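You operate a simulated robot arm through the tools that you are given. There is no shell and no other tool. Be economical: measure what you need, move in short steps, check, and stop when the job is done.

The job below is to be done with a simulated two-armed robot. You get a single attempt, and the scene is never put back.

Task
Put two of the brass weights from the top of the wooden table on the top of the small table. Pick up the tin marked "lemon" from the top of the crate stand with one hand, pass it to the other hand and put it on the clear end of the white table. The order is free. Set down upright: tin.

It is judged by the outcome, as a careful person would: the job done as asked, and still so three seconds after it is handed in. It fails if anything else is knocked over, pushed out of place, dropped, spilled or broken.

Robot
Two 7-joint arms with two-finger parallel grippers on one trunk, on a base that drives. Base frame: it is fixed to the floor where the robot stands at the start and does not move with it; the origin is under the middle of the robot, x ahead of it, y to its left, z up. Lengths are in m, angles in degrees, forces in N, time in s.
The left shoulder is at the start at [0.05, 0.177, 1.179], the right one opposite. With the tool pointing down near the work surface each hand reaches from about 0.1 to 0.54 m from the robot's upright axis, wherever it stands, measured 20 degrees to its own side. Places, roughly: clear end of the white table [-3.8, -1.2, 0.9]; red tin, yellow tin [-2.75, 1.5, 0.5]; top of the small table [-2.1, 0.2, 0.8]. Payload 3.43 kg a hand.
The tool frame of a hand sits at the grasp point between the pads (the TCP): z along the fingers, y along the line on which they close. The tips reach 0.034 m beyond it. The gripper opens to 0.128 m. The fingers are 0.024 m wide and 0.012 m thick; the gripper's body (0.048 by 0.13 m) begins 0.096 m behind the TCP.
Orientation is told as [roll, pitch, yaw] about the base's x, y, z axes, in that order, counted from this pose: with the fingers straight down and closing along the base's y, the tool's x points along the base's -x, its y along +y and its z along -z.

Tools
- The arms move only by the tool move_arm. It takes "left_increments", "right_increments" or both (then of equal length, played together; a hand with none holds still); each is a list of rows, each a list of 7 numbers: the gripper command, from -1 (fully open) to 1 (shut), values between in proportion, then the shift along the tool's x, y, z in m, then the turn, a rotation vector about the tool's x, y, z in degrees. In form: [[claw, tx, ty, tz, rx, ry, rz], ...]. A call has 1 to 20 rows; each row shifts and turns the commanded pose from where the row before left it, along the tool's axes as they then stand. Each row takes 0.2 s and may step no farther than 0.05 m and 8.6 degrees from the row before; otherwise, or with a gripper value out of range, the whole call is refused. Where a pose cannot be reached the arm comes as near as it can. A force on the tool above 40 N (or 10 N above the force at the start of the call, whichever is more), or a blocked arm, ends the call early, and 0.2 s more pass. Each finger travels about 0.108 m/s and halts on what it meets, pressing with about 35 N; the grip force reading is that of the motor and also rises with nothing between the fingers. The clock runs only during rows and for 0.2 s after the last one: add rows that do not move to give the fingers time. The reply holds the time, the measured pose of the TCP, the force on the tool along the base axes, the opening and the grip force, in the units named above and with some noise, with the torque about the TCP (base axes, N m) and any sound that the robot's microphone picked up.
- Cameras (640 x 400 px; columns grow to the right, rows downward): "scene" is now at [0.1398, 0.0537, 1.3409]; the picture's right is [0.61, -0.79, 0.00], its down [-0.47, -0.36, -0.81] and it looks along [0.64, 0.49, -0.59] (base axes); focal length 281 px, centre (320, 200). "left" rides on the left gripper at [0.076, 0.011, -0.16] in its tool frame; the picture's right is [-0.15, 0.99, 0.00], its down [-0.88, -0.13, -0.46] and it looks along [-0.45, -0.07, 0.89] (tool axes); focal length 234 px, centre (320, 200). "right" rides on the right gripper at [0.076, -0.011, -0.16] in its tool frame; the picture's right is [0.15, 0.99, 0.00], its down [-0.88, 0.13, -0.46] and it looks along [-0.45, 0.07, 0.89] (tool axes); focal length 234 px, centre (320, 200). There is no depth. A picture from a camera that has moved, and an enlarged one, comes with that camera's place and axes in the base frame and with its lens.
- get_image(camera): a new picture of that camera. No time passes.
- move_column(by): slides the trunk up (or, below 0, down) by that many m; the arms and the scene camera ride with it, the base frame stays. It gives what a move gives, with no picture.
- drive_base(legs): drives the robot by 1 to 6 legs, each [ahead, turn to the left] in m and degrees, along the robot's own axes; the way and the turn of a leg run together, so that a leg with both is an arc; at most 1.5 m and 180 degrees a leg. The arms and the cameras ride along, it lands a little off, and it stops where it bumps. It gives what a move gives.
- pan_tilt(pan, tilt): turns the head with the scene camera to pan (to the left, within 80 degrees either way) and tilt (down, from -29 to 69), counted from straight ahead of the robot. It gives what a move gives.
- zoom(camera, box): a new picture of the part [left, top, right, bottom] of that camera's present view, enlarged. No time passes.
- job_done(): hands the job in; it is judged then, once.

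Work in short steps. Places have to be worked out from the pictures, the camera data and where the tool is seen: move nearer, look again, correct. Check each grasp and each placing, and mend what went wrong. You have 165 turns and 130 pictures in all, those below and enlarged ones among them. Open the grippers and draw the arms clear of the work before you hand the job in, unless the task says otherwise; then end with one line.

The tools are called after "Call:" by a JSON object that holds its "op" and its "data". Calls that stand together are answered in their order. move_arm: Moves the arms, as the interface text tells. Its arguments: {"type":"object","properties":{"left_increments":{"type":"array","items":{"type":"array","items":{"type":"number"}}},"right_increments":{"type":"array","items":{"type":"array","items":{"type":"number"}}}},"required":[]} The other tools are called the same way: move_column (by) slides the trunk up or down; drive_base (legs) drives the base; pan_tilt (pan, tilt) turns the head that bears the scene camera; get_image (camera) takes a picture; zoom (camera, box) takes an enlarged picture of a part of a camera's view; job_done () hands the job in.

At the start:

```text
time: 0.0
left_tcp_pos: [0.3001, 0.3963, 1.117]
left_tool_rot: [0.1, -0.1, 0.1]
left_ft_force: [0.7, 0.2, -0.4]
left_ft_torque: [0.01, -0.02, 0.01]
left_opening: 0.128
left_grasp_force: 0.0
right_tcp_pos: [0.3673, 0.0568, 1.0612]
right_tool_rot: [0.0, 0.0, -0.1]
right_ft_force: [-0.3, -0.4, 0.1]
right_ft_torque: [-0.02, 0.02, 0.02]
right_opening: 0.128
right_grasp_force: 0.1
trunk travel left (down, up): [-0.35, 0.051]
robot x, y, heading: [0.0004, -0.001, -0.0]
head pan, tilt: [37.6, 36.1]
```

scene: 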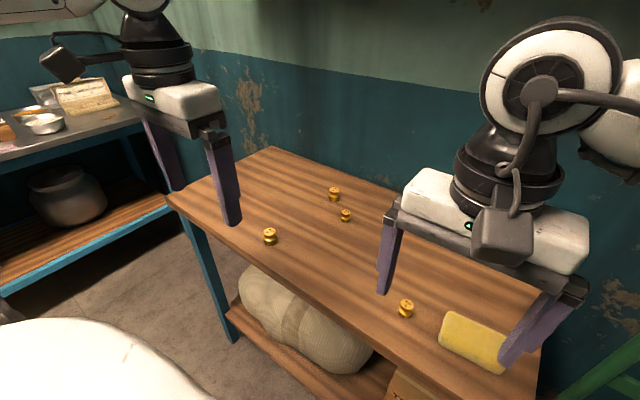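
right: 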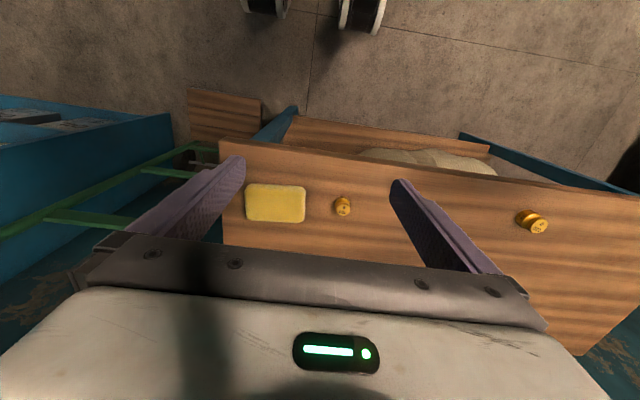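
left: 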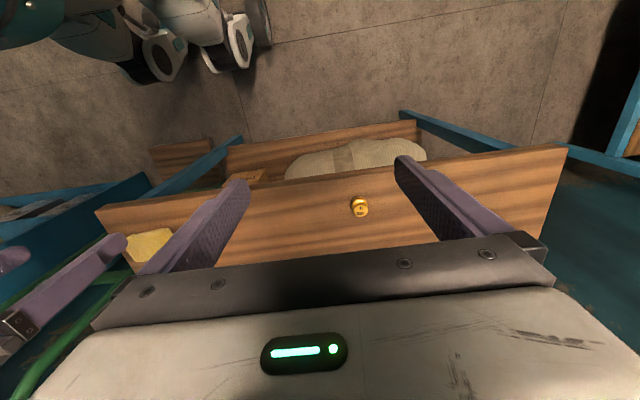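

The weights stand on the wooden table at about z 0.885. Combining views puts one near (0.468, 0.109) and one near (0.449, 0.438). The second is a little far for the left hand, so I turn the base right to bring both within reach.

Call:
{"op": "drive_base", "data": {"legs": [[0.0, -18]]}}

Call:
{"op": "zoom", "data": {"camera": "scene", "box": [160, 120, 480, 320]}}

Call:
{"op": "get_image", "data": {"camera": "left"}}

Call:
{"op": "get_image", "data": {"camera": "right"}}

```text
time: 1.4
left_tcp_pos: [0.4087, 0.2829, 1.118]
left_tool_rot: [0.1, -0.1, -17.9]
left_ft_force: [0.5, -0.1, -0.3]
left_ft_torque: [0.03, 0.01, -0.04]
left_opening: 0.1281
left_grasp_force: 0.0
right_tcp_pos: [0.367, -0.061, 1.0624]
right_tool_rot: [0.1, 0.1, -18.0]
right_ft_force: [-0.9, -0.5, 0.4]
right_ft_torque: [0.02, 0.02, 0.01]
right_opening: 0.1282
right_grasp_force: 0.0
trunk travel left (down, up): [-0.35, 0.051]
robot x, y, heading: [-0.001, 0.0034, -17.8]
head pan, tilt: [37.6, 36.1]
```

```text
2.00 times, centred on (320, 220) of scene
camera zoom: at [0.1496, 0.0077, 1.3409], right [0.34, -0.94, 0.0], down [-0.56, -0.2, -0.81], along [0.76, 0.27, -0.59], focal length 562 px, centre (320, 160)
```

zoom: 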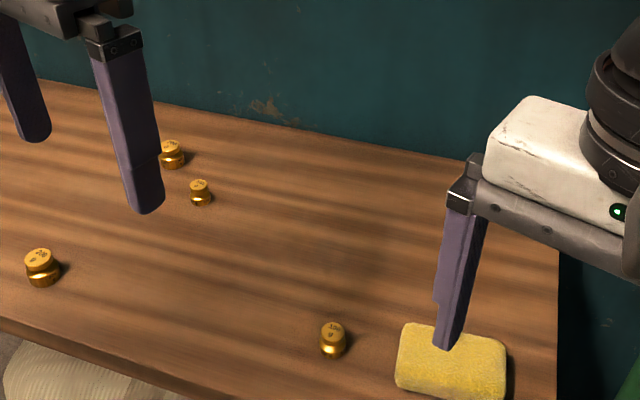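

```text
125 pictures are left
camera left: at [0.3398, 0.3171, 1.2773], right [0.44, 0.9, 0.0], down [0.8, -0.39, 0.46], along [0.41, -0.2, -0.89], focal length 234 px, centre (320, 200)
```

left: 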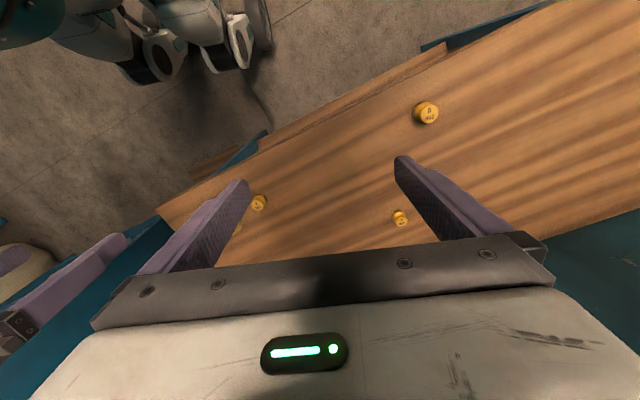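

```text
124 pictures are left
camera right: at [0.2924, -0.0485, 1.2221], right [0.17, 0.99, 0.0], down [0.88, -0.15, 0.46], along [0.45, -0.08, -0.89], focal length 234 px, centre (320, 200)
```

right: 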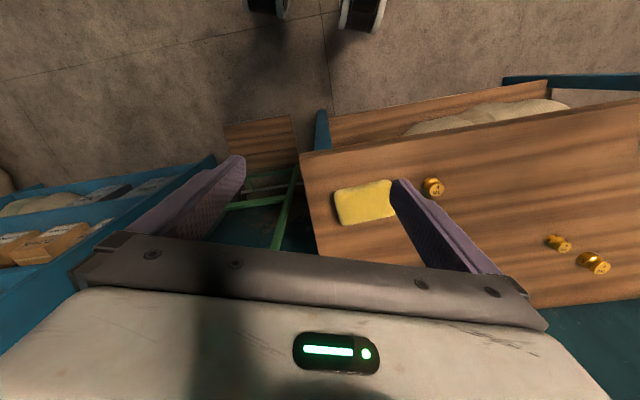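

Both weights are confirmed near (0.467, 0.107) and (0.447, 0.435). I move each hand above its weight and come down to z 0.96.

Call:
{"op": "move_arm", "data": {"left_increments": [[-1, 0.0022, 0.0313, 0, 0, 0, 0], [-1, 0.0022, 0.0313, 0, 0, 0, 0], [-1, 0.0022, 0.0313, 0, 0, 0, 0], [-1, 0.0022, 0.0313, 0, 0, 0, 0], [-1, 0.0022, 0.0313, 0, 0, 0, 0], [-1, 0, 0, 0.0395, 0, 0, 0], [-1, 0, 0, 0.0395, 0, 0, 0], [-1, 0, 0, 0.0395, 0, 0, 0], [-1, 0, 0, 0.0395, 0, 0, 0]], "right_increments": [[-1, -0.0086, 0.0382, 0, 0, 0, 0], [-1, -0.0086, 0.0382, 0, 0, 0, 0], [-1, -0.0086, 0.0382, 0, 0, 0, 0], [-1, -0.0086, 0.0382, 0, 0, 0, 0], [-1, -0.0086, 0.0382, 0, 0, 0, 0], [-1, 0, 0, 0.0255, 0, 0, 0], [-1, 0, 0, 0.0255, 0, 0, 0], [-1, 0, 0, 0.0255, 0, 0, 0], [-1, 0, 0, 0.0255, 0, 0, 0]]}}

Call:
{"op": "get_image", "data": {"camera": "left"}}

Call:
{"op": "get_image", "data": {"camera": "right"}}

```text
time: 3.4
left_tcp_pos: [0.446, 0.437, 0.9587]
left_tool_rot: [0.0, 0.0, -18.0]
left_ft_force: [-0.3, -0.2, 0.6]
left_ft_torque: [-0.03, 0.03, 0.01]
left_opening: 0.1279
left_grasp_force: 0.1
right_tcp_pos: [0.4553, 0.0382, 0.9707]
right_tool_rot: [0.6, -0.5, -20.0]
right_ft_force: [0.5, 0.1, 0.9]
right_ft_torque: [-0.01, 0.01, -0.02]
right_opening: 0.1282
right_grasp_force: 0.0
right hand out of reach, approached as far as the arm can: row 4, 5
trunk travel left (down, up): [-0.35, 0.051]
robot x, y, heading: [0.0016, -0.0013, -17.8]
head pan, tilt: [37.6, 36.1]
```

```text
123 pictures are left
camera left: at [0.3779, 0.4705, 1.1184], right [0.44, 0.9, 0.0], down [0.8, -0.39, 0.46], along [0.41, -0.2, -0.89], focal length 234 px, centre (320, 200)
```

left: 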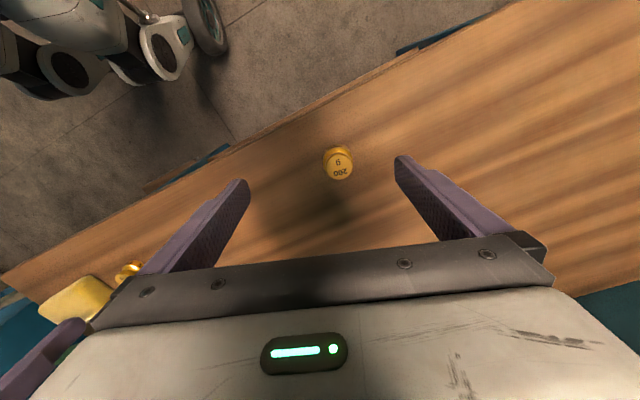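

```text
122 pictures are left
camera right: at [0.3776, 0.0509, 1.1287], right [0.2, 0.98, 0.01], down [0.87, -0.18, 0.46], along [0.46, -0.09, -0.89], focal length 234 px, centre (320, 200)
```

right: 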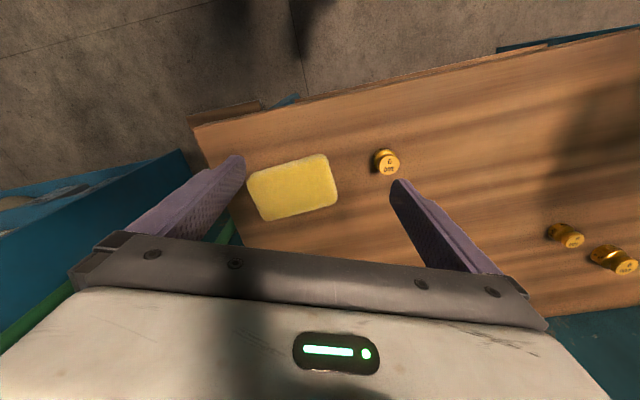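

The left hand is centred apart from about 19 mm sideways. The right hand can't reach its weight from this heading. I take the left weight first, shifting over and lowering in steps, and lift the right hand clear.

Call:
{"op": "move_arm", "data": {"left_increments": [[-1, -0.003, 0.0194, 0, 0, 0, 0], [-1, 0, 0, 0.02, 0, 0, 0], [-1, 0, 0, 0.02, 0, 0, 0], [-1, 0, 0, 0.005, 0, 0, 0]], "right_increments": [[-1, 0, -0.04, -0.025, 0, 0, 0], [-1, 0, -0.04, -0.025, 0, 0, 0], [-1, 0, 0, -0.025, 0, 0, 0], [-1, 0, 0, -0.025, 0, 0, 0]]}}

Call:
{"op": "get_image", "data": {"camera": "left"}}

Call:
{"op": "get_image", "data": {"camera": "scene"}}

```text
time: 4.4
left_tcp_pos: [0.4539, 0.453, 0.9141]
left_tool_rot: [0.1, -0.1, -17.9]
left_ft_force: [0.2, -0.4, -0.4]
left_ft_torque: [0.0, 0.04, 0.01]
left_opening: 0.1279
left_grasp_force: 0.0
right_tcp_pos: [0.4157, -0.0241, 1.0632]
right_tool_rot: [0.0, 0.0, -17.9]
right_ft_force: [-0.8, 0.2, 0.4]
right_ft_torque: [0.06, 0.01, 0.02]
right_opening: 0.128
right_grasp_force: 0.1
trunk travel left (down, up): [-0.35, 0.051]
robot x, y, heading: [-0.0028, -0.003, -17.9]
head pan, tilt: [37.6, 36.1]
```

```text
121 pictures are left
camera left: at [0.386, 0.4874, 1.0736], right [0.44, 0.9, 0.0], down [0.8, -0.39, 0.46], along [0.41, -0.2, -0.89], focal length 234 px, centre (320, 200)
```

left: 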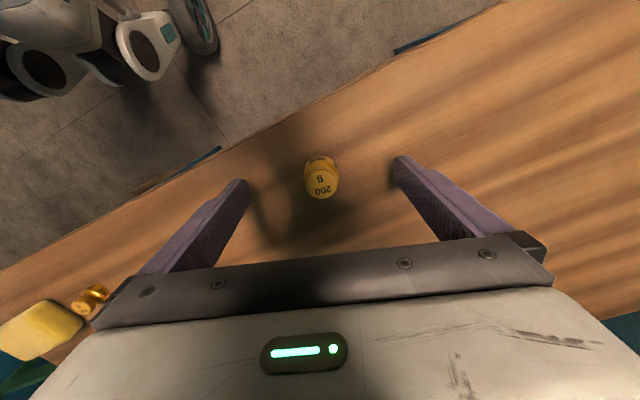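

```text
120 pictures are left
camera scene: at [0.1492, 0.0081, 1.3409], right [0.34, -0.94, 0.0], down [-0.56, -0.2, -0.81], along [0.76, 0.27, -0.59], focal length 281 px, centre (320, 200)
```

scene: 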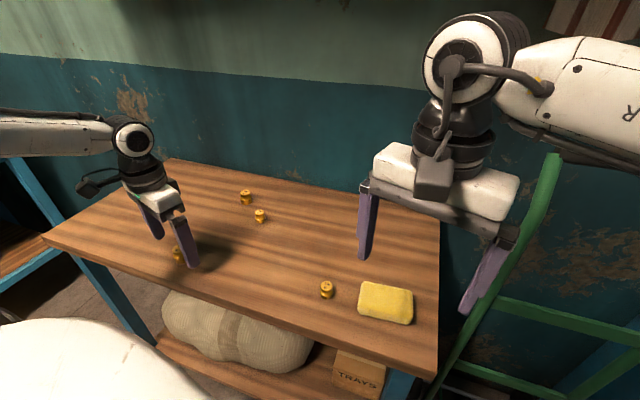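

The weight sits centred between the fingers. I lower 4 mm more, close, and check the grip before lifting.

Call:
{"op": "move_arm", "data": {"left_increments": [[-1, 0, 0, 0.004, 0, 0, 0], [1, 0, 0, 0, 0, 0, 0], [1, 0, 0, 0, 0, 0, 0], [1, 0, 0, 0, 0, 0, 0], [1, 0, 0, 0, 0, 0, 0]]}}

Call:
{"op": "get_image", "data": {"camera": "left"}}

```text
time: 5.6
left_tcp_pos: [0.4544, 0.4526, 0.9117]
left_tool_rot: [0.0, 0.0, -17.8]
left_ft_force: [0.6, 1.2, 0.7]
left_ft_torque: [0.02, 0.02, 0.0]
left_opening: 0.0281
left_grasp_force: 34.9
right_tcp_pos: [0.4167, -0.024, 1.0617]
right_tool_rot: [-0.1, 0.0, -17.9]
right_ft_force: [0.2, 0.3, -0.4]
right_ft_torque: [-0.02, -0.01, 0.0]
right_opening: 0.1281
right_grasp_force: 0.1
trunk travel left (down, up): [-0.35, 0.051]
robot x, y, heading: [-0.0014, 0.0013, -17.9]
head pan, tilt: [37.6, 36.1]
```

```text
119 pictures are left
camera left: at [0.3861, 0.4876, 1.0699], right [0.44, 0.9, 0.0], down [0.8, -0.39, 0.46], along [0.41, -0.2, -0.89], focal length 234 px, centre (320, 200)
```

left: 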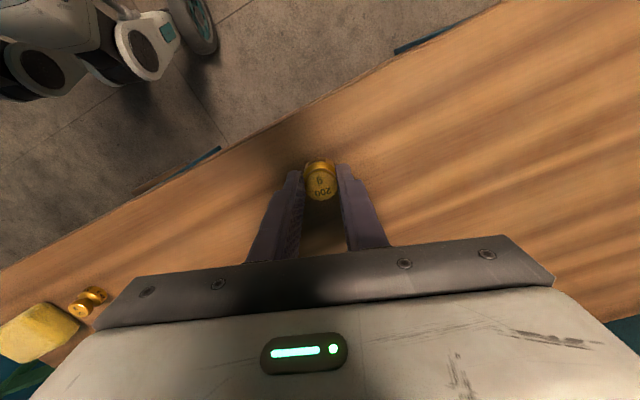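

Weight gripped (28 mm opening). I lift it, draw the hand back a little, and turn left so the right hand can reach the other weight.

Call:
{"op": "move_arm", "data": {"left_increments": [[1, 0, 0, -0.03, 0, 0, 0], [1, 0, 0, -0.04, 0, 0, 0], [1, 0, 0, -0.04, 0, 0, 0], [1, 0.0, 0, -0.04, 0, 0, 0], [1, 0.03, -0.04, 0, 0, 0, 0], [1, 0.03, -0.04, 0, 0, 0, 0], [1, 0.0, -0.04, 0, 0, 0, 0]]}}

Call:
{"op": "drive_base", "data": {"legs": [[0.0, 30]]}}

Call:
{"op": "get_image", "data": {"camera": "left"}}

Call:
{"op": "get_image", "data": {"camera": "right"}}

```text
time: 7.2
left_tcp_pos: [0.3588, 0.3564, 1.0591]
left_tool_rot: [0.0, 0.0, -17.8]
left_ft_force: [-0.4, -0.4, -2.1]
left_ft_torque: [0.04, 0.01, -0.02]
left_opening: 0.0283
left_grasp_force: 34.8
right_tcp_pos: [0.4176, -0.0257, 1.062]
right_tool_rot: [0.0, -0.1, -18.0]
right_ft_force: [-0.5, -0.5, -0.1]
right_ft_torque: [0.05, -0.02, 0.02]
right_opening: 0.128
right_grasp_force: 0.2
trunk travel left (down, up): [-0.35, 0.051]
robot x, y, heading: [0.0009, -0.0024, -17.9]
head pan, tilt: [37.6, 36.1]
```

```text
time: 9.1
left_tcp_pos: [0.1332, 0.4899, 1.0587]
left_tool_rot: [-0.2, -0.2, 12.2]
left_ft_force: [-0.7, 0.1, -1.4]
left_ft_torque: [0.02, 0.05, 0.01]
left_opening: 0.0281
left_grasp_force: 35.0
right_tcp_pos: [0.3732, 0.1886, 1.0618]
right_tool_rot: [0.0, 0.0, 12.1]
right_ft_force: [0.1, 0.5, -0.1]
right_ft_torque: [-0.02, -0.03, -0.02]
right_opening: 0.1281
right_grasp_force: 0.1
trunk travel left (down, up): [-0.35, 0.051]
robot x, y, heading: [-0.0009, 0.0018, 12.2]
head pan, tilt: [37.6, 36.1]
```

```text
118 pictures are left
camera left: at [0.0568, 0.4847, 1.2185], right [-0.07, 1.0, 0.0], down [0.89, 0.06, 0.46], along [0.46, 0.03, -0.89], focal length 234 px, centre (320, 200)
```

left: 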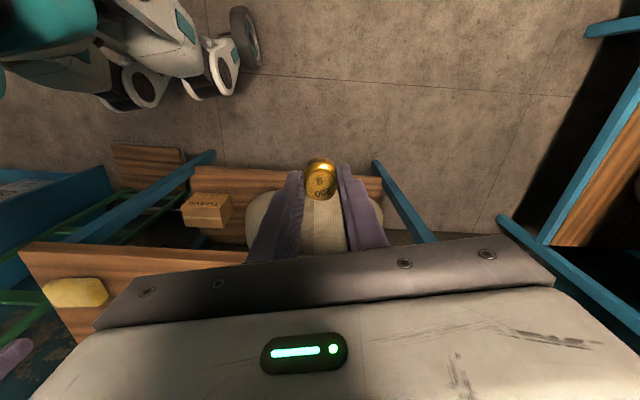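

```text
117 pictures are left
camera right: at [0.3011, 0.1607, 1.222], right [-0.35, 0.94, 0.0], down [0.83, 0.31, 0.46], along [0.43, 0.16, -0.89], focal length 234 px, centre (320, 200)
```

right: 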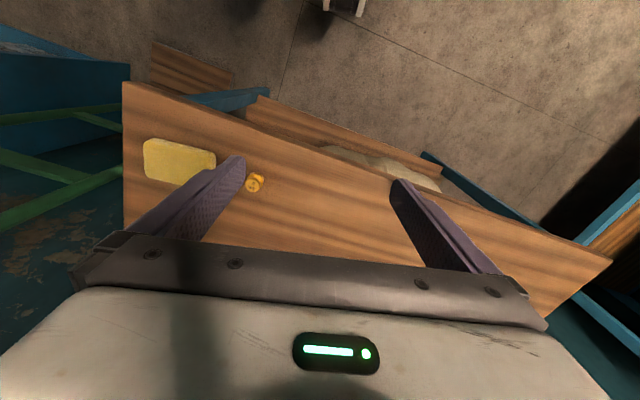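

The left weight is secure. The other weight is at about (0.470, 0.112), so I move the right hand above it.

Call:
{"op": "move_arm", "data": {"right_increments": [[-1, -0.0263, -0.0319, 0, 0, 0, 0], [-1, -0.0263, -0.0319, 0, 0, 0, 0], [-1, -0.0262, -0.0318, 0, 0, 0, 0], [-1, 0, 0, 0.034, 0, 0, 0], [-1, 0, 0, 0.034, 0, 0, 0], [-1, 0, 0, 0.034, 0, 0, 0]]}}

Call:
{"op": "get_image", "data": {"camera": "right"}}

```text
time: 10.5
left_tcp_pos: [0.1335, 0.4904, 1.0593]
left_tool_rot: [0.0, 0.0, 12.2]
left_ft_force: [0.3, -0.2, -2.0]
left_ft_torque: [0.01, 0.06, 0.02]
left_opening: 0.0282
left_grasp_force: 35.1
right_tcp_pos: [0.4695, 0.1108, 0.9596]
right_tool_rot: [0.1, 0.0, 12.1]
right_ft_force: [0.5, -0.6, 0.4]
right_ft_torque: [-0.03, 0.01, 0.0]
right_opening: 0.128
right_grasp_force: 0.1
trunk travel left (down, up): [-0.35, 0.051]
robot x, y, heading: [-0.0055, 0.0004, 12.0]
head pan, tilt: [37.6, 36.1]
```

```text
116 pictures are left
camera right: at [0.3988, 0.0837, 1.1194], right [-0.35, 0.94, 0.0], down [0.83, 0.31, 0.46], along [0.43, 0.16, -0.89], focal length 234 px, centre (320, 200)
```

right: 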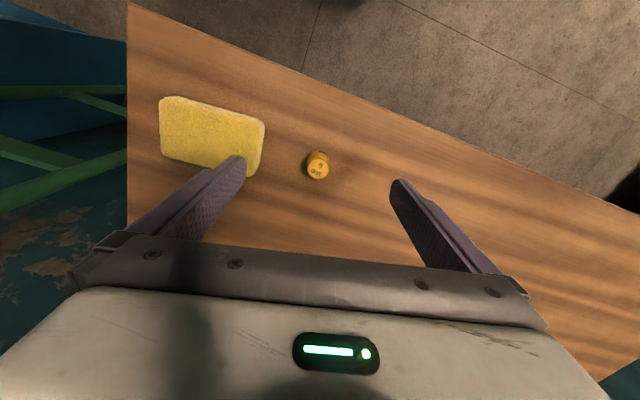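

Well centred, but the open finger would touch the sponge. I narrow the gripper to about 51 mm before lowering.

Call:
{"op": "move_arm", "data": {"right_increments": [[0.2, 0, -0.002, 0, 0, 0, 0], [0.2, 0, 0, 0, 0, 0, 0], [0.2, 0, 0, 0, 0, 0, 0], [0.2, 0, 0, 0.02, 0, 0, 0], [0.2, 0, 0, 0.02, 0, 0, 0]]}}

Call:
{"op": "get_image", "data": {"camera": "right"}}

```text
time: 11.7
left_tcp_pos: [0.1338, 0.4911, 1.0588]
left_tool_rot: [-0.1, 0.0, 12.2]
left_ft_force: [-0.1, 0.3, -1.8]
left_ft_torque: [0.0, 0.0, 0.0]
left_opening: 0.0281
left_grasp_force: 35.3
right_tcp_pos: [0.4703, 0.1084, 0.9215]
right_tool_rot: [0.1, 0.0, 12.1]
right_ft_force: [0.2, -0.1, 0.4]
right_ft_torque: [-0.01, -0.01, 0.01]
right_opening: 0.0514
right_grasp_force: 0.1
trunk travel left (down, up): [-0.35, 0.051]
robot x, y, heading: [-0.0005, 0.0002, 12.0]
head pan, tilt: [37.6, 36.1]
```

```text
115 pictures are left
camera right: at [0.3994, 0.0814, 1.0795], right [-0.35, 0.94, 0.0], down [0.83, 0.31, 0.46], along [0.43, 0.16, -0.89], focal length 234 px, centre (320, 200)
```

right: 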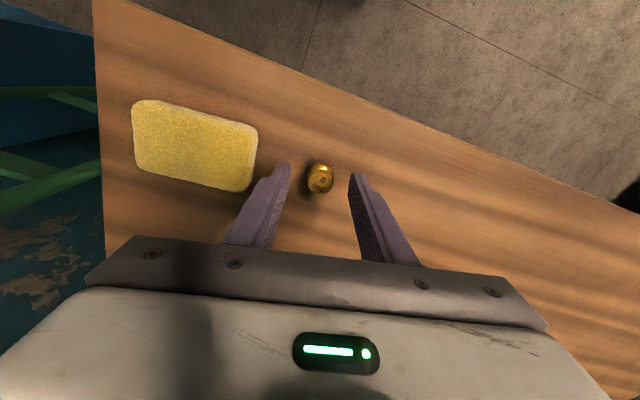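

The fingers clear the sponge and straddle the weight. I lower 10 mm, close and lift.

Call:
{"op": "move_arm", "data": {"right_increments": [[0.2, 0, 0, 0.0105, 0, 0, 0], [1, 0, 0, 0, 0, 0, 0], [1, 0, 0, 0, 0, 0, 0], [1, 0, 0, 0, 0, 0, 0], [1, 0, 0, -0.03, 0, 0, 0], [1, 0, 0, -0.04, 0, 0, 0], [1, 0, 0, -0.04, 0, 0, 0], [1, 0.03, 0, -0.04, 0, 0, 0], [1, 0.04, 0, 0, 0, 0, 0]]}}

Call:
{"op": "get_image", "data": {"camera": "right"}}

Call:
{"op": "pan_tilt", "data": {"pan": 75, "tilt": 25}}

Call:
{"op": "get_image", "data": {"camera": "scene"}}

```text
time: 13.7
left_tcp_pos: [0.1316, 0.4896, 1.059]
left_tool_rot: [0.0, -0.1, 12.2]
left_ft_force: [-0.6, -0.1, -1.9]
left_ft_torque: [0.0, -0.02, 0.0]
left_opening: 0.028
left_grasp_force: 35.1
right_tcp_pos: [0.4017, 0.0937, 1.0601]
right_tool_rot: [0.0, 0.0, 12.0]
right_ft_force: [0.0, 0.0, -1.7]
right_ft_torque: [-0.02, 0.0, -0.01]
right_opening: 0.0226
right_grasp_force: 34.1
trunk travel left (down, up): [-0.35, 0.051]
robot x, y, heading: [0.0025, -0.0005, 12.3]
head pan, tilt: [37.6, 36.1]
```

```text
114 pictures are left
camera right: at [0.3304, 0.0671, 1.2201], right [-0.35, 0.94, 0.0], down [0.83, 0.31, 0.46], along [0.43, 0.16, -0.89], focal length 234 px, centre (320, 200)
```

right: 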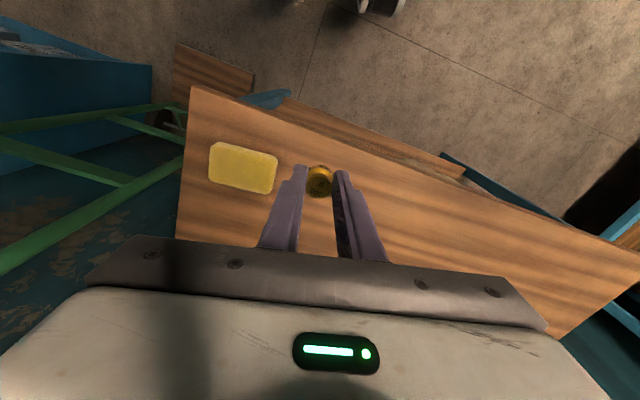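

```text
time: 14.7
left_tcp_pos: [0.132, 0.49, 1.0592]
left_tool_rot: [-0.1, 0.0, 12.2]
left_ft_force: [0.1, -1.4, -2.0]
left_ft_torque: [0.0, 0.03, -0.02]
left_opening: 0.0284
left_grasp_force: 35.1
right_tcp_pos: [0.4031, 0.0943, 1.0606]
right_tool_rot: [0.1, 0.0, 12.1]
right_ft_force: [0.0, 0.4, -0.8]
right_ft_torque: [0.01, 0.02, 0.01]
right_opening: 0.0227
right_grasp_force: 35.6
trunk travel left (down, up): [-0.35, 0.051]
robot x, y, heading: [0.0002, 0.0028, 12.1]
head pan, tilt: [75.0, 25.0]
```

```text
113 pictures are left
camera scene: at [0.0739, 0.1072, 1.3583], right [1.0, -0.05, 0.0], down [-0.02, -0.42, -0.91], along [0.05, 0.9, -0.42], focal length 281 px, centre (320, 200)
```

scene: 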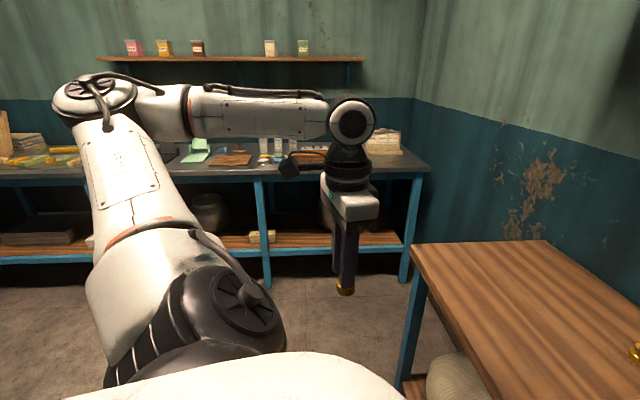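

Both weights are held. I tuck the right hand closer and turn left in steps, looking for obstacles on the way.

Call:
{"op": "move_arm", "data": {"left_increments": [[1, 0, -0.03, 0, 0, 0, 0], [1, 0, -0.03, 0, 0, 0, 0], [1, 0, -0.03, 0, 0, 0, 0], [1, 0, -0.03, 0, 0, 0, 0]], "right_increments": [[1, 0.035, -0.04, 0, 0, 0, 0], [1, 0.035, -0.04, 0, 0, 0, 0], [1, 0.035, -0.04, 0, 0, 0, 0], [1, 0.02, -0.04, 0, 0, 0, 0]]}}

Call:
{"op": "drive_base", "data": {"legs": [[0.0, 90]]}}

Call:
{"op": "get_image", "data": {"camera": "scene"}}

Call:
{"op": "pan_tilt", "data": {"pan": 0, "tilt": 25}}

Call:
{"op": "get_image", "data": {"camera": "scene"}}

```text
refused: row 1 steps farther than a row can; nothing moved
```

```text
time: 19.0
left_tcp_pos: [-0.4902, 0.1307, 1.0574]
left_tool_rot: [-0.1, -0.1, 102.5]
left_ft_force: [-0.3, -0.2, -1.6]
left_ft_torque: [-0.01, 0.02, 0.04]
left_opening: 0.0281
left_grasp_force: 35.2
right_tcp_pos: [-0.0972, 0.4024, 1.0591]
right_tool_rot: [0.0, -0.1, 102.4]
right_ft_force: [0.0, 0.4, -1.0]
right_ft_torque: [0.01, 0.01, -0.01]
right_opening: 0.0227
right_grasp_force: 34.5
trunk travel left (down, up): [-0.35, 0.051]
robot x, y, heading: [0.0003, -0.002, 102.4]
head pan, tilt: [75.0, 25.0]
```

```text
112 pictures are left
camera scene: at [-0.1069, 0.0729, 1.3583], right [0.04, 1.0, 0.0], down [0.42, -0.02, -0.91], along [-0.91, 0.04, -0.42], focal length 281 px, centre (320, 200)
```

scene: 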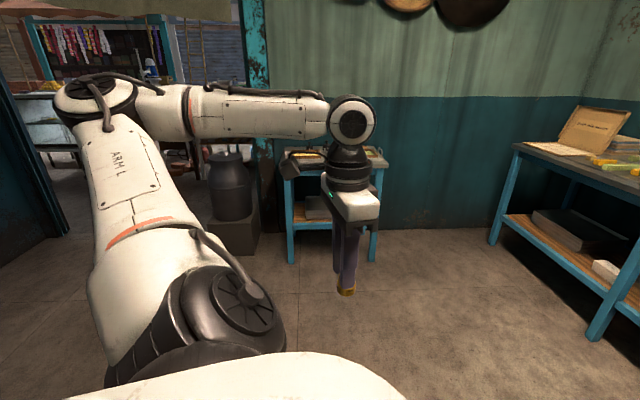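

```text
time: 20.4
left_tcp_pos: [-0.4908, 0.1309, 1.0583]
left_tool_rot: [-0.1, 0.0, 102.5]
left_ft_force: [-0.1, -0.5, -1.6]
left_ft_torque: [-0.02, -0.02, 0.0]
left_opening: 0.0281
left_grasp_force: 35.2
right_tcp_pos: [-0.0964, 0.4021, 1.0605]
right_tool_rot: [0.0, 0.1, 102.3]
right_ft_force: [-0.1, -0.5, -1.4]
right_ft_torque: [0.05, -0.03, -0.03]
right_opening: 0.0228
right_grasp_force: 35.6
trunk travel left (down, up): [-0.35, 0.051]
robot x, y, heading: [-0.0002, -0.0017, 102.4]
head pan, tilt: [0.0, 25.0]
```

```text
111 pictures are left
camera scene: at [-0.0347, 0.1588, 1.3583], right [0.98, 0.22, 0.0], down [0.09, -0.41, -0.91], along [-0.2, 0.88, -0.42], focal length 281 px, centre (320, 200)
```

scene: 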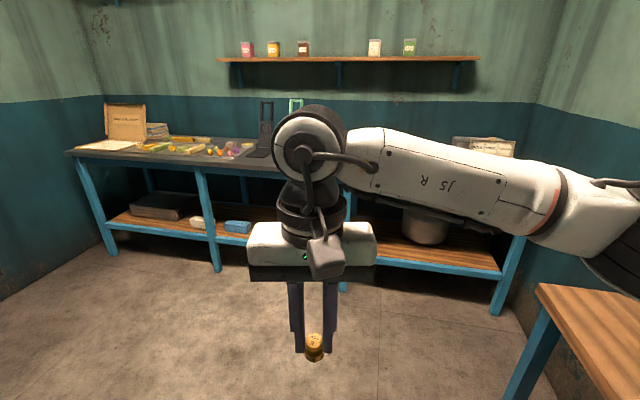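

The small table is ahead of heading 175°, its front edge near x≈-1.9, with a can on a pedestal to its left. I tuck the arms with smaller steps, turn, and drive 1 m toward it.

Call:
{"op": "move_arm", "data": {"left_increments": [[1, 0, -0.03, 0, 0, 0, 0], [1, 0, -0.03, 0, 0, 0, 0], [1, 0, -0.03, 0, 0, 0, 0], [1, 0, -0.03, 0, 0, 0, 0]], "right_increments": [[1, 0.03, -0.035, 0, 0, 0, 0], [1, 0.03, -0.035, 0, 0, 0, 0], [1, 0.03, -0.035, 0, 0, 0, 0], [1, 0.02, -0.04, 0, 0, 0, 0]]}}

Call:
{"op": "drive_base", "data": {"legs": [[0.0, 72], [0.9, 0]]}}

Call:
{"op": "get_image", "data": {"camera": "scene"}}

```text
time: 21.4
left_tcp_pos: [-0.372, 0.1551, 1.0599]
left_tool_rot: [0.0, -0.2, 102.6]
left_ft_force: [0.5, 0.6, -1.4]
left_ft_torque: [-0.02, 0.04, 0.03]
left_opening: 0.0282
left_grasp_force: 35.1
right_tcp_pos: [0.0693, 0.3255, 1.0607]
right_tool_rot: [-0.1, 0.0, 102.5]
right_ft_force: [0.3, -0.3, -0.9]
right_ft_torque: [0.0, 0.04, 0.02]
right_opening: 0.0228
right_grasp_force: 35.1
trunk travel left (down, up): [-0.35, 0.051]
robot x, y, heading: [-0.0012, -0.0013, 102.4]
head pan, tilt: [0.0, 25.0]
```

```text
time: 29.2
left_tcp_pos: [-1.1512, -0.2123, 1.0593]
left_tool_rot: [0.0, -0.1, 174.0]
left_ft_force: [0.6, 0.7, -2.2]
left_ft_torque: [0.01, 0.0, -0.01]
left_opening: 0.0279
left_grasp_force: 35.2
right_tcp_pos: [-1.1736, 0.259, 1.0613]
right_tool_rot: [0.0, -0.1, 173.9]
right_ft_force: [-0.4, -0.1, -1.4]
right_ft_torque: [0.01, -0.03, 0.0]
right_opening: 0.0229
right_grasp_force: 34.7
trunk travel left (down, up): [-0.35, 0.051]
robot x, y, heading: [-0.8839, 0.0879, 174.0]
head pan, tilt: [0.0, 25.0]
```

```text
110 pictures are left
camera scene: at [-1.047, 0.1091, 1.3583], right [0.11, 0.99, 0.0], down [0.42, -0.04, -0.91], along [-0.9, 0.1, -0.42], focal length 281 px, centre (320, 200)
```

scene: 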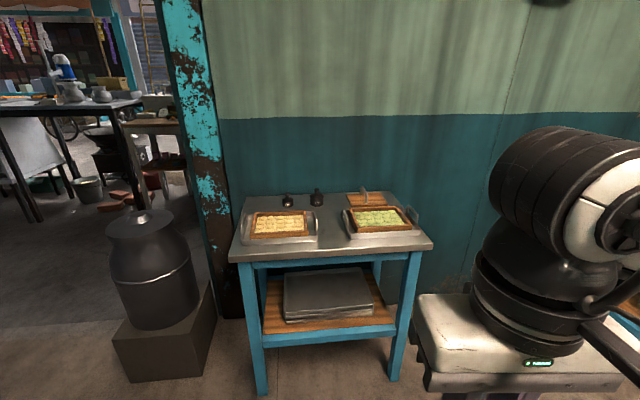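

The table top is clear between the two soap trays (gap y≈0.20–0.32) and along the front strip. I drive to about (-1.45, 0.25), heading 180.

Call:
{"op": "drive_base", "data": {"legs": [[0.0, -10], [0.58, 0], [0, 16]]}}

Call:
{"op": "pan_tilt", "data": {"pan": 0, "tilt": 45}}

Call:
{"op": "get_image", "data": {"camera": "scene"}}

Call:
{"op": "get_image", "data": {"camera": "left"}}

Call:
{"op": "get_image", "data": {"camera": "right"}}

```text
time: 34.2
left_tcp_pos: [-1.676, -0.0805, 1.0613]
left_tool_rot: [-0.1, 0.0, -179.8]
left_ft_force: [0.2, -0.1, -1.4]
left_ft_torque: [0.0, 0.0, -0.01]
left_opening: 0.0281
left_grasp_force: 35.4
right_tcp_pos: [-1.7485, 0.3869, 1.0609]
right_tool_rot: [0.0, 0.0, -179.9]
right_ft_force: [-0.2, 0.8, -1.4]
right_ft_torque: [0.01, 0.0, -0.05]
right_opening: 0.0229
right_grasp_force: 34.8
trunk travel left (down, up): [-0.35, 0.051]
robot x, y, heading: [-1.4452, 0.2515, -180.0]
head pan, tilt: [0.0, 25.0]
```

```text
time: 35.0
left_tcp_pos: [-1.6756, -0.08, 1.059]
left_tool_rot: [-0.2, 0.0, -179.8]
left_ft_force: [0.0, 0.0, -1.5]
left_ft_torque: [0.02, -0.04, -0.01]
left_opening: 0.0282
left_grasp_force: 35.1
right_tcp_pos: [-1.7485, 0.3873, 1.0603]
right_tool_rot: [0.1, 0.1, -179.8]
right_ft_force: [-0.3, 0.2, -0.1]
right_ft_torque: [0.01, -0.05, -0.01]
right_opening: 0.023
right_grasp_force: 35.0
trunk travel left (down, up): [-0.35, 0.051]
robot x, y, heading: [-1.445, 0.251, -179.8]
head pan, tilt: [0.0, 45.0]
```

```text
109 pictures are left
camera scene: at [-1.5957, 0.2511, 1.3278], right [0.0, 1.0, 0.0], down [0.71, 0.0, -0.71], along [-0.71, 0.0, -0.71], focal length 281 px, centre (320, 200)
```

scene: 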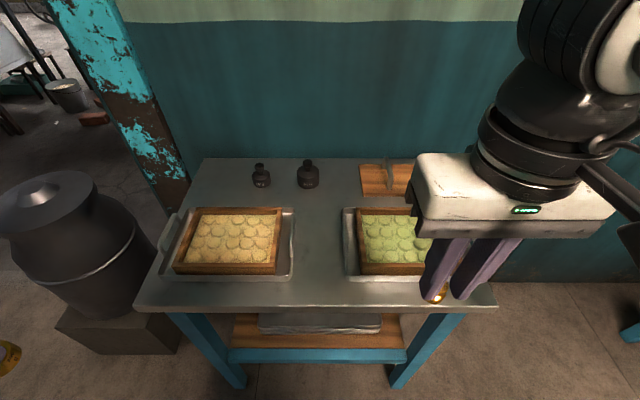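

```text
108 pictures are left
camera left: at [-1.5987, -0.0915, 1.219], right [-0.14, -0.99, 0.0], down [-0.88, 0.13, 0.46], along [-0.45, 0.07, -0.89], focal length 234 px, centre (320, 200)
```

left: 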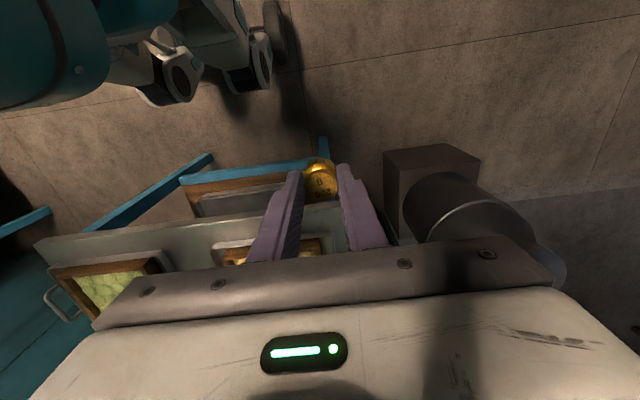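

```text
107 pictures are left
camera right: at [-1.6722, 0.3981, 1.2202], right [0.15, -0.99, 0.0], down [-0.88, -0.13, 0.46], along [-0.45, -0.07, -0.89], focal length 234 px, centre (320, 200)
```

right: 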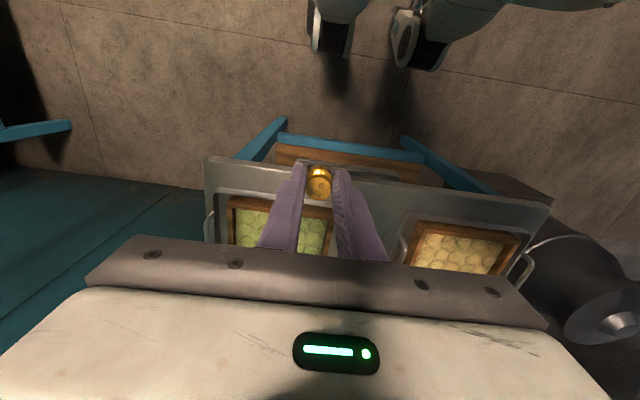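

The gap centre is about y 0.25. I bring the right-hand weight above (-1.93, 0.25) and lower it part way.

Call:
{"op": "move_arm", "data": {"right_increments": [[1, -0.0363, 0.0274, 0, 0, 0, 0], [1, -0.0363, 0.0274, 0, 0, 0, 0], [1, -0.0363, 0.0274, 0, 0, 0, 0], [1, -0.0363, 0.0274, 0, 0, 0, 0], [1, -0.0363, 0.0274, 0, 0, 0, 0], [1, 0, 0, 0.04, 0, 0, 0], [1, 0, 0, 0.04, 0, 0, 0], [1, 0, 0, 0.04, 0, 0, 0], [1, 0, 0, 0.04, 0, 0, 0]]}}

Call:
{"op": "get_image", "data": {"camera": "right"}}

Call:
{"op": "get_image", "data": {"camera": "scene"}}

```text
time: 37.0
left_tcp_pos: [-1.6757, -0.0786, 1.0594]
left_tool_rot: [-0.1, -0.1, -179.8]
left_ft_force: [0.6, 0.5, -2.0]
left_ft_torque: [0.01, -0.03, 0.0]
left_opening: 0.0281
left_grasp_force: 35.0
right_tcp_pos: [-1.9288, 0.2508, 0.8999]
right_tool_rot: [0.0, 0.0, -179.8]
right_ft_force: [-0.8, 0.9, -0.6]
right_ft_torque: [0.0, -0.03, 0.0]
right_opening: 0.0229
right_grasp_force: 34.2
trunk travel left (down, up): [-0.35, 0.051]
robot x, y, heading: [-1.4413, 0.2523, -179.8]
head pan, tilt: [0.0, 45.0]
```

```text
106 pictures are left
camera right: at [-1.8532, 0.2615, 1.0597], right [0.15, -0.99, 0.0], down [-0.88, -0.13, 0.46], along [-0.45, -0.07, -0.89], focal length 234 px, centre (320, 200)
```

right: 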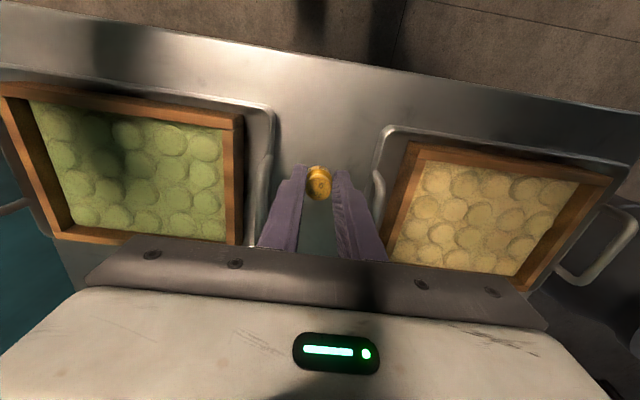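

```text
105 pictures are left
camera scene: at [-1.596, 0.251, 1.3278], right [0.0, 1.0, 0.0], down [0.71, 0.0, -0.71], along [-0.71, 0.0, -0.71], focal length 281 px, centre (320, 200)
```

scene: 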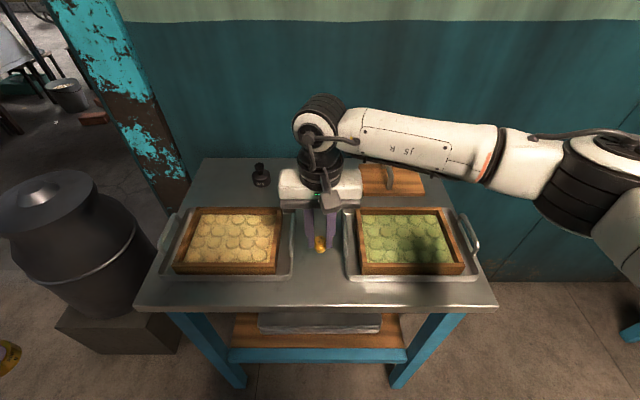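

Centred in the gap. I lower further, with small steps near the surface, watching the force.

Call:
{"op": "move_arm", "data": {"right_increments": [[1, 0, 0, 0.03, 0, 0, 0], [1, 0, 0, 0.015, 0, 0, 0], [1, 0, 0, 0.004, 0, 0, 0], [1, 0, 0, 0.003, 0, 0, 0], [1, 0, 0, 0, 0, 0, 0]]}}

Call:
{"op": "zoom", "data": {"camera": "scene", "box": [260, 200, 380, 275]}}

```text
time: 38.2
left_tcp_pos: [-1.6735, -0.0798, 1.0601]
left_tool_rot: [0.0, -0.3, -179.8]
left_ft_force: [-0.4, -0.1, -2.2]
left_ft_torque: [-0.03, 0.03, 0.0]
left_opening: 0.0282
left_grasp_force: 35.3
right_tcp_pos: [-1.9301, 0.2494, 0.8541]
right_tool_rot: [0.1, -0.5, -179.9]
right_ft_force: [2.0, 8.0, 36.2]
right_ft_torque: [0.3, 0.37, -0.06]
right_opening: 0.0229
right_grasp_force: 35.0
trunk travel left (down, up): [-0.35, 0.051]
robot x, y, heading: [-1.4457, 0.2517, -179.6]
head pan, tilt: [0.0, 45.0]
```

```text
5.33 times, centred on (320, 238) of scene
camera zoom: at [-1.5923, 0.2518, 1.3285], right [0.0, 1.0, 0.0], down [0.7, 0.0, -0.71], along [-0.71, 0.0, -0.7], focal length 1500 px, centre (320, 0)
```

zoom: 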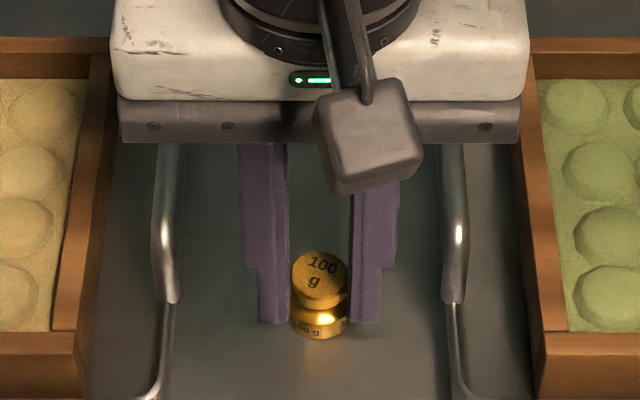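

The weight is on the table (36 N contact). I ease up a few mm to relieve the press, open narrowly so the fingers miss the tray handles, and rise.

Call:
{"op": "move_arm", "data": {"right_increments": [[1, 0, 0, -0.0045, 0, 0, 0], [1, 0, 0, 0, 0, 0, 0], [0.3, 0, 0, 0, 0, 0, 0], [0.3, 0, 0, 0, 0, 0, 0], [0.3, 0, 0, 0, 0, 0, 0]]}}

Call:
{"op": "zoom", "data": {"camera": "scene", "box": [260, 200, 380, 275]}}

```text
time: 39.4
left_tcp_pos: [-1.6759, -0.0807, 1.0602]
left_tool_rot: [-0.1, -0.2, -179.7]
left_ft_force: [-0.8, -0.5, -1.8]
left_ft_torque: [0.0, -0.01, -0.02]
left_opening: 0.0281
left_grasp_force: 35.3
right_tcp_pos: [-1.9287, 0.2496, 0.8535]
right_tool_rot: [0.0, 0.0, -179.8]
right_ft_force: [0.2, -0.5, -0.6]
right_ft_torque: [0.0, -0.01, 0.0]
right_opening: 0.0446
right_grasp_force: 0.0
trunk travel left (down, up): [-0.35, 0.051]
robot x, y, heading: [-1.4421, 0.2501, -180.1]
head pan, tilt: [0.0, 45.0]
```

```text
5.33 times, centred on (320, 238) of scene
camera zoom: at [-1.5956, 0.2511, 1.3278], right [0.0, 1.0, 0.0], down [0.71, 0.0, -0.71], along [-0.71, 0.0, -0.71], focal length 1500 px, centre (320, 0)
```

zoom: 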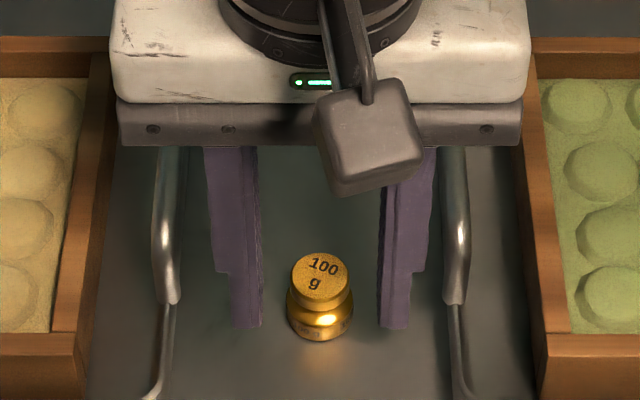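

The weight stands upright and free. I raise the right hand and return it to its side.

Call:
{"op": "move_arm", "data": {"right_increments": [[0.3, 0, 0, -0.04, 0, 0, 0], [0.3, 0, 0, -0.04, 0, 0, 0], [0.3, 0, 0, -0.04, 0, 0, 0], [0.3, 0, 0, -0.04, 0, 0, 0], [0.3, 0, 0, -0.04, 0, 0, 0], [1, 0.035, -0.03, 0, 0, 0, 0], [1, 0.035, -0.03, 0, 0, 0, 0], [1, 0.035, -0.03, 0, 0, 0, 0], [1, 0.035, -0.03, 0, 0, 0, 0], [1, 0.035, -0.03, 0, 0, 0, 0]]}}

```text
time: 41.6
left_tcp_pos: [-1.6751, -0.0797, 1.0594]
left_tool_rot: [0.0, -0.1, -179.8]
left_ft_force: [0.6, 0.9, -2.9]
left_ft_torque: [0.0, -0.02, -0.01]
left_opening: 0.0283
left_grasp_force: 35.4
right_tcp_pos: [-1.7545, 0.4006, 1.0537]
right_tool_rot: [0.1, 0.0, -179.8]
right_ft_force: [-0.9, -0.6, 0.3]
right_ft_torque: [0.01, 0.01, 0.02]
right_opening: 0.0002
right_grasp_force: 33.0
trunk travel left (down, up): [-0.35, 0.051]
robot x, y, heading: [-1.4447, 0.2493, -179.8]
head pan, tilt: [0.0, 45.0]
```

Now the left hand's weight: above (-1.868, 0.25) on the front strip, while the right hand moves further aside.

Call:
{"op": "move_arm", "data": {"left_increments": [[1, -0.0241, -0.0413, 0, 0, 0, 0], [1, -0.0241, -0.0413, 0, 0, 0, 0], [1, -0.0241, -0.0413, 0, 0, 0, 0], [1, -0.0241, -0.0413, 0, 0, 0, 0], [1, -0.0241, -0.0413, 0, 0, 0, 0], [1, -0.0241, -0.0413, 0, 0, 0, 0], [1, -0.0241, -0.0413, 0, 0, 0, 0], [1, -0.0241, -0.0413, 0, 0, 0, 0], [1, 0, 0, 0.04, 0, 0, 0], [1, 0, 0, 0.04, 0, 0, 0], [1, 0, 0, 0.04, 0, 0, 0], [1, 0, 0, 0.04, 0, 0, 0]], "right_increments": [[1, 0, -0.02, 0, 0, 0, 0], [1, 0, -0.02, 0, 0, 0, 0], [1, 0, -0.02, 0, 0, 0, 0], [1, 0, -0.02, 0, 0, 0, 0], [1, 0, -0.02, 0, 0, 0, 0], [1, 0, 0, 0, 0, 0, 0], [1, 0, 0, 0, 0, 0, 0], [1, 0, 0, 0, 0, 0, 0], [1, 0, 0, 0, 0, 0, 0], [1, 0, 0, 0, 0, 0, 0], [1, 0, 0, 0, 0, 0, 0], [1, 0, 0, 0, 0, 0, 0]]}}

Call:
{"op": "zoom", "data": {"camera": "scene", "box": [220, 200, 420, 325]}}

Call:
{"op": "get_image", "data": {"camera": "left"}}

```text
time: 44.2
left_tcp_pos: [-1.8108, 0.1161, 0.9076]
left_tool_rot: [-0.3, -0.1, -179.8]
left_ft_force: [0.5, -0.9, -1.8]
left_ft_torque: [0.01, -0.02, 0.01]
left_opening: 0.028
left_grasp_force: 35.1
left hand out of reach, approached as far as the arm can: row 6, 7, 8, 10, 11, 12
right_tcp_pos: [-1.755, 0.4988, 1.0536]
right_tool_rot: [0.0, 0.0, -179.8]
right_ft_force: [-0.1, -0.8, 0.1]
right_ft_torque: [-0.03, -0.03, 0.0]
right_opening: 0.0
right_grasp_force: 33.0
trunk travel left (down, up): [-0.35, 0.051]
robot x, y, heading: [-1.4445, 0.2526, -180.1]
head pan, tilt: [0.0, 45.0]
```

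```text
3.20 times, centred on (320, 262) of scene
camera zoom: at [-1.5958, 0.2509, 1.3278], right [0.0, 1.0, 0.0], down [0.71, 0.0, -0.71], along [-0.71, 0.0, -0.71], focal length 900 px, centre (320, 0)
```

zoom: 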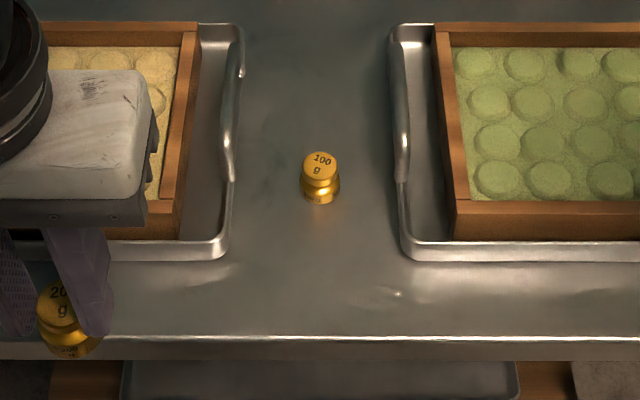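

```text
101 pictures are left
camera left: at [-1.7337, 0.1039, 1.0673], right [-0.14, -0.99, 0.0], down [-0.88, 0.12, 0.46], along [-0.45, 0.07, -0.89], focal length 234 px, centre (320, 200)
```

left: 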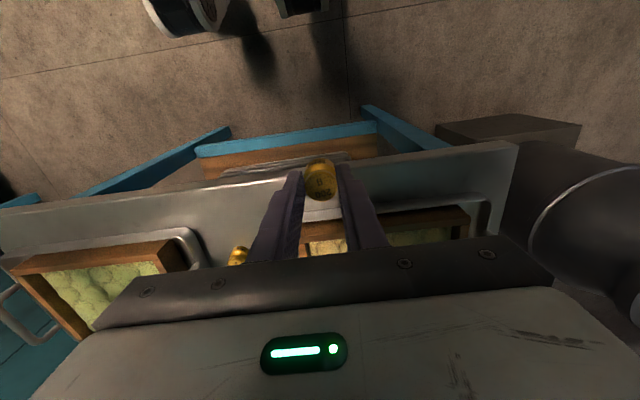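

The left hand can't reach across the middle from this heading. I lift it and turn the base right about 22° so the spot lies on its own side.

Call:
{"op": "move_arm", "data": {"left_increments": [[1, 0, 0, -0.04, 0, 0, 0], [1, 0, 0, -0.04, 0, 0, 0], [1, 0, 0.02, -0.04, 0, 0, 0]]}}

Call:
{"op": "drive_base", "data": {"legs": [[0.0, -22]]}}

```text
time: 45.0
left_tcp_pos: [-1.8116, 0.0951, 1.0293]
left_tool_rot: [-0.1, -0.1, -179.8]
left_ft_force: [0.2, -0.2, -2.5]
left_ft_torque: [0.05, -0.03, 0.02]
left_opening: 0.0281
left_grasp_force: 34.8
right_tcp_pos: [-1.7548, 0.4993, 1.0538]
right_tool_rot: [0.0, 0.0, -179.8]
right_ft_force: [0.3, -0.1, 0.2]
right_ft_torque: [0.01, 0.01, 0.01]
right_opening: 0.0
right_grasp_force: 33.4
trunk travel left (down, up): [-0.35, 0.051]
robot x, y, heading: [-1.4446, 0.2477, -179.8]
head pan, tilt: [0.0, 45.0]
```

```text
time: 46.6
left_tcp_pos: [-1.8433, 0.2452, 1.0294]
left_tool_rot: [0.0, 0.0, 158.2]
left_ft_force: [1.1, 0.4, -2.5]
left_ft_torque: [0.04, -0.01, 0.0]
left_opening: 0.0281
left_grasp_force: 35.5
right_tcp_pos: [-1.6394, 0.598, 1.054]
right_tool_rot: [0.0, 0.0, 158.2]
right_ft_force: [0.1, 0.1, 0.1]
right_ft_torque: [0.0, 0.01, -0.02]
right_opening: 0.0001
right_grasp_force: 32.7
trunk travel left (down, up): [-0.35, 0.051]
robot x, y, heading: [-1.443, 0.2504, 157.9]
head pan, tilt: [0.0, 45.0]
```

Now above the spot. I shift 25 mm and lower to just above the surface, then check the view.

Call:
{"op": "move_arm", "data": {"left_increments": [[1, -0.025, 0.0047, 0, 0, 0, 0], [1, 0, 0, 0.04, 0, 0, 0], [1, 0, 0, 0.04, 0, 0, 0], [1, 0, 0, 0.04, 0, 0, 0], [1, 0, 0, 0.035, 0, 0, 0], [1, 0, 0, 0, 0, 0, 0]]}}

Call:
{"op": "pan_tilt", "data": {"pan": 22, "tilt": 50}}

Call:
{"op": "get_image", "data": {"camera": "scene"}}

```text
time: 48.0
left_tcp_pos: [-1.8678, 0.2468, 0.8751]
left_tool_rot: [-0.2, -0.1, 158.3]
left_ft_force: [-0.4, 0.1, -1.2]
left_ft_torque: [0.01, 0.0, 0.05]
left_opening: 0.0281
left_grasp_force: 35.3
left hand out of reach, approached as far as the arm can: row 5
right_tcp_pos: [-1.6407, 0.5972, 1.0542]
right_tool_rot: [-0.1, 0.0, 158.2]
right_ft_force: [-0.3, -0.3, 0.6]
right_ft_torque: [0.01, 0.0, 0.02]
right_opening: 0.0
right_grasp_force: 32.7
trunk travel left (down, up): [-0.35, 0.051]
robot x, y, heading: [-1.4416, 0.2508, 158.4]
head pan, tilt: [0.0, 45.0]
```

```text
time: 48.8
left_tcp_pos: [-1.8686, 0.2461, 0.8743]
left_tool_rot: [-0.3, -0.1, 158.2]
left_ft_force: [-0.4, 0.1, -2.2]
left_ft_torque: [0.0, -0.01, 0.02]
left_opening: 0.0281
left_grasp_force: 35.2
right_tcp_pos: [-1.6398, 0.5968, 1.0543]
right_tool_rot: [0.0, 0.0, 158.1]
right_ft_force: [-0.3, 0.1, 0.5]
right_ft_torque: [0.0, 0.01, 0.01]
right_opening: 0.0002
right_grasp_force: 32.5
trunk travel left (down, up): [-0.35, 0.051]
robot x, y, heading: [-1.4463, 0.2511, 158.2]
head pan, tilt: [22.0, 50.0]
```

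```text
100 pictures are left
camera scene: at [-1.5864, 0.2774, 1.3209], right [0.0, 1.0, 0.0], down [0.77, 0.0, -0.64], along [-0.64, 0.0, -0.77], focal length 281 px, centre (320, 200)
```

scene: 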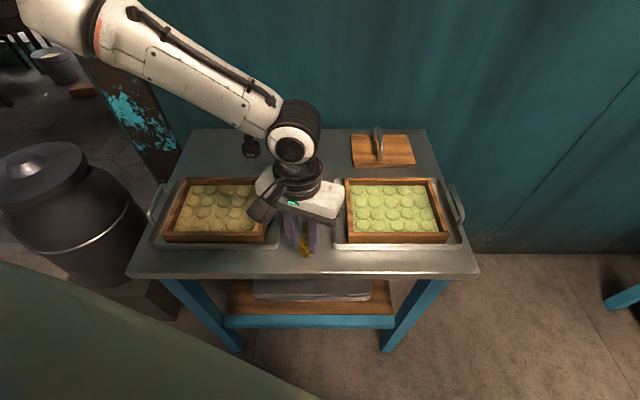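

The arm is at its reach limit downward, so I lower the trunk a little instead.

Call:
{"op": "move_column", "data": {"by": -0.014}}

Call:
{"op": "zoom", "data": {"camera": "scene", "box": [240, 200, 380, 287]}}

```text
time: 49.4
left_tcp_pos: [-1.8676, 0.2469, 0.8614]
left_tool_rot: [-0.2, -0.1, 158.3]
left_ft_force: [0.0, 0.1, -1.6]
left_ft_torque: [-0.03, -0.01, 0.01]
left_opening: 0.0281
left_grasp_force: 34.3
right_tcp_pos: [-1.6394, 0.5974, 1.0397]
right_tool_rot: [0.0, 0.0, 158.1]
right_ft_force: [0.0, -0.1, -0.1]
right_ft_torque: [0.02, 0.04, -0.01]
right_opening: 0.0
right_grasp_force: 32.9
trunk travel left (down, up): [-0.336, 0.065]
robot x, y, heading: [-1.4467, 0.2499, 158.2]
head pan, tilt: [22.0, 50.0]
```

```text
4.57 times, centred on (310, 244) of scene
camera zoom: at [-1.5862, 0.2772, 1.3069], right [0.0, 1.0, 0.0], down [0.77, 0.0, -0.64], along [-0.64, 0.0, -0.77], focal length 1286 px, centre (366, 1)
```

zoom: 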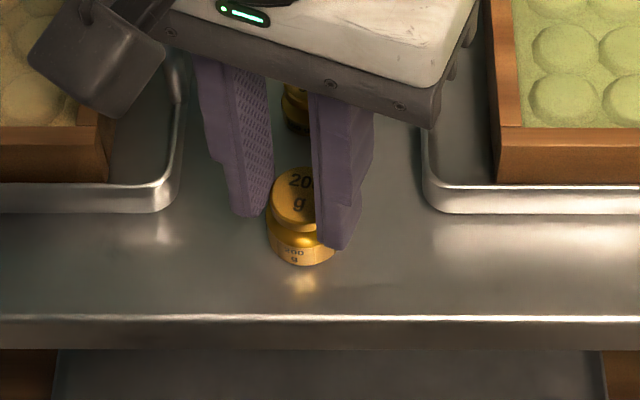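

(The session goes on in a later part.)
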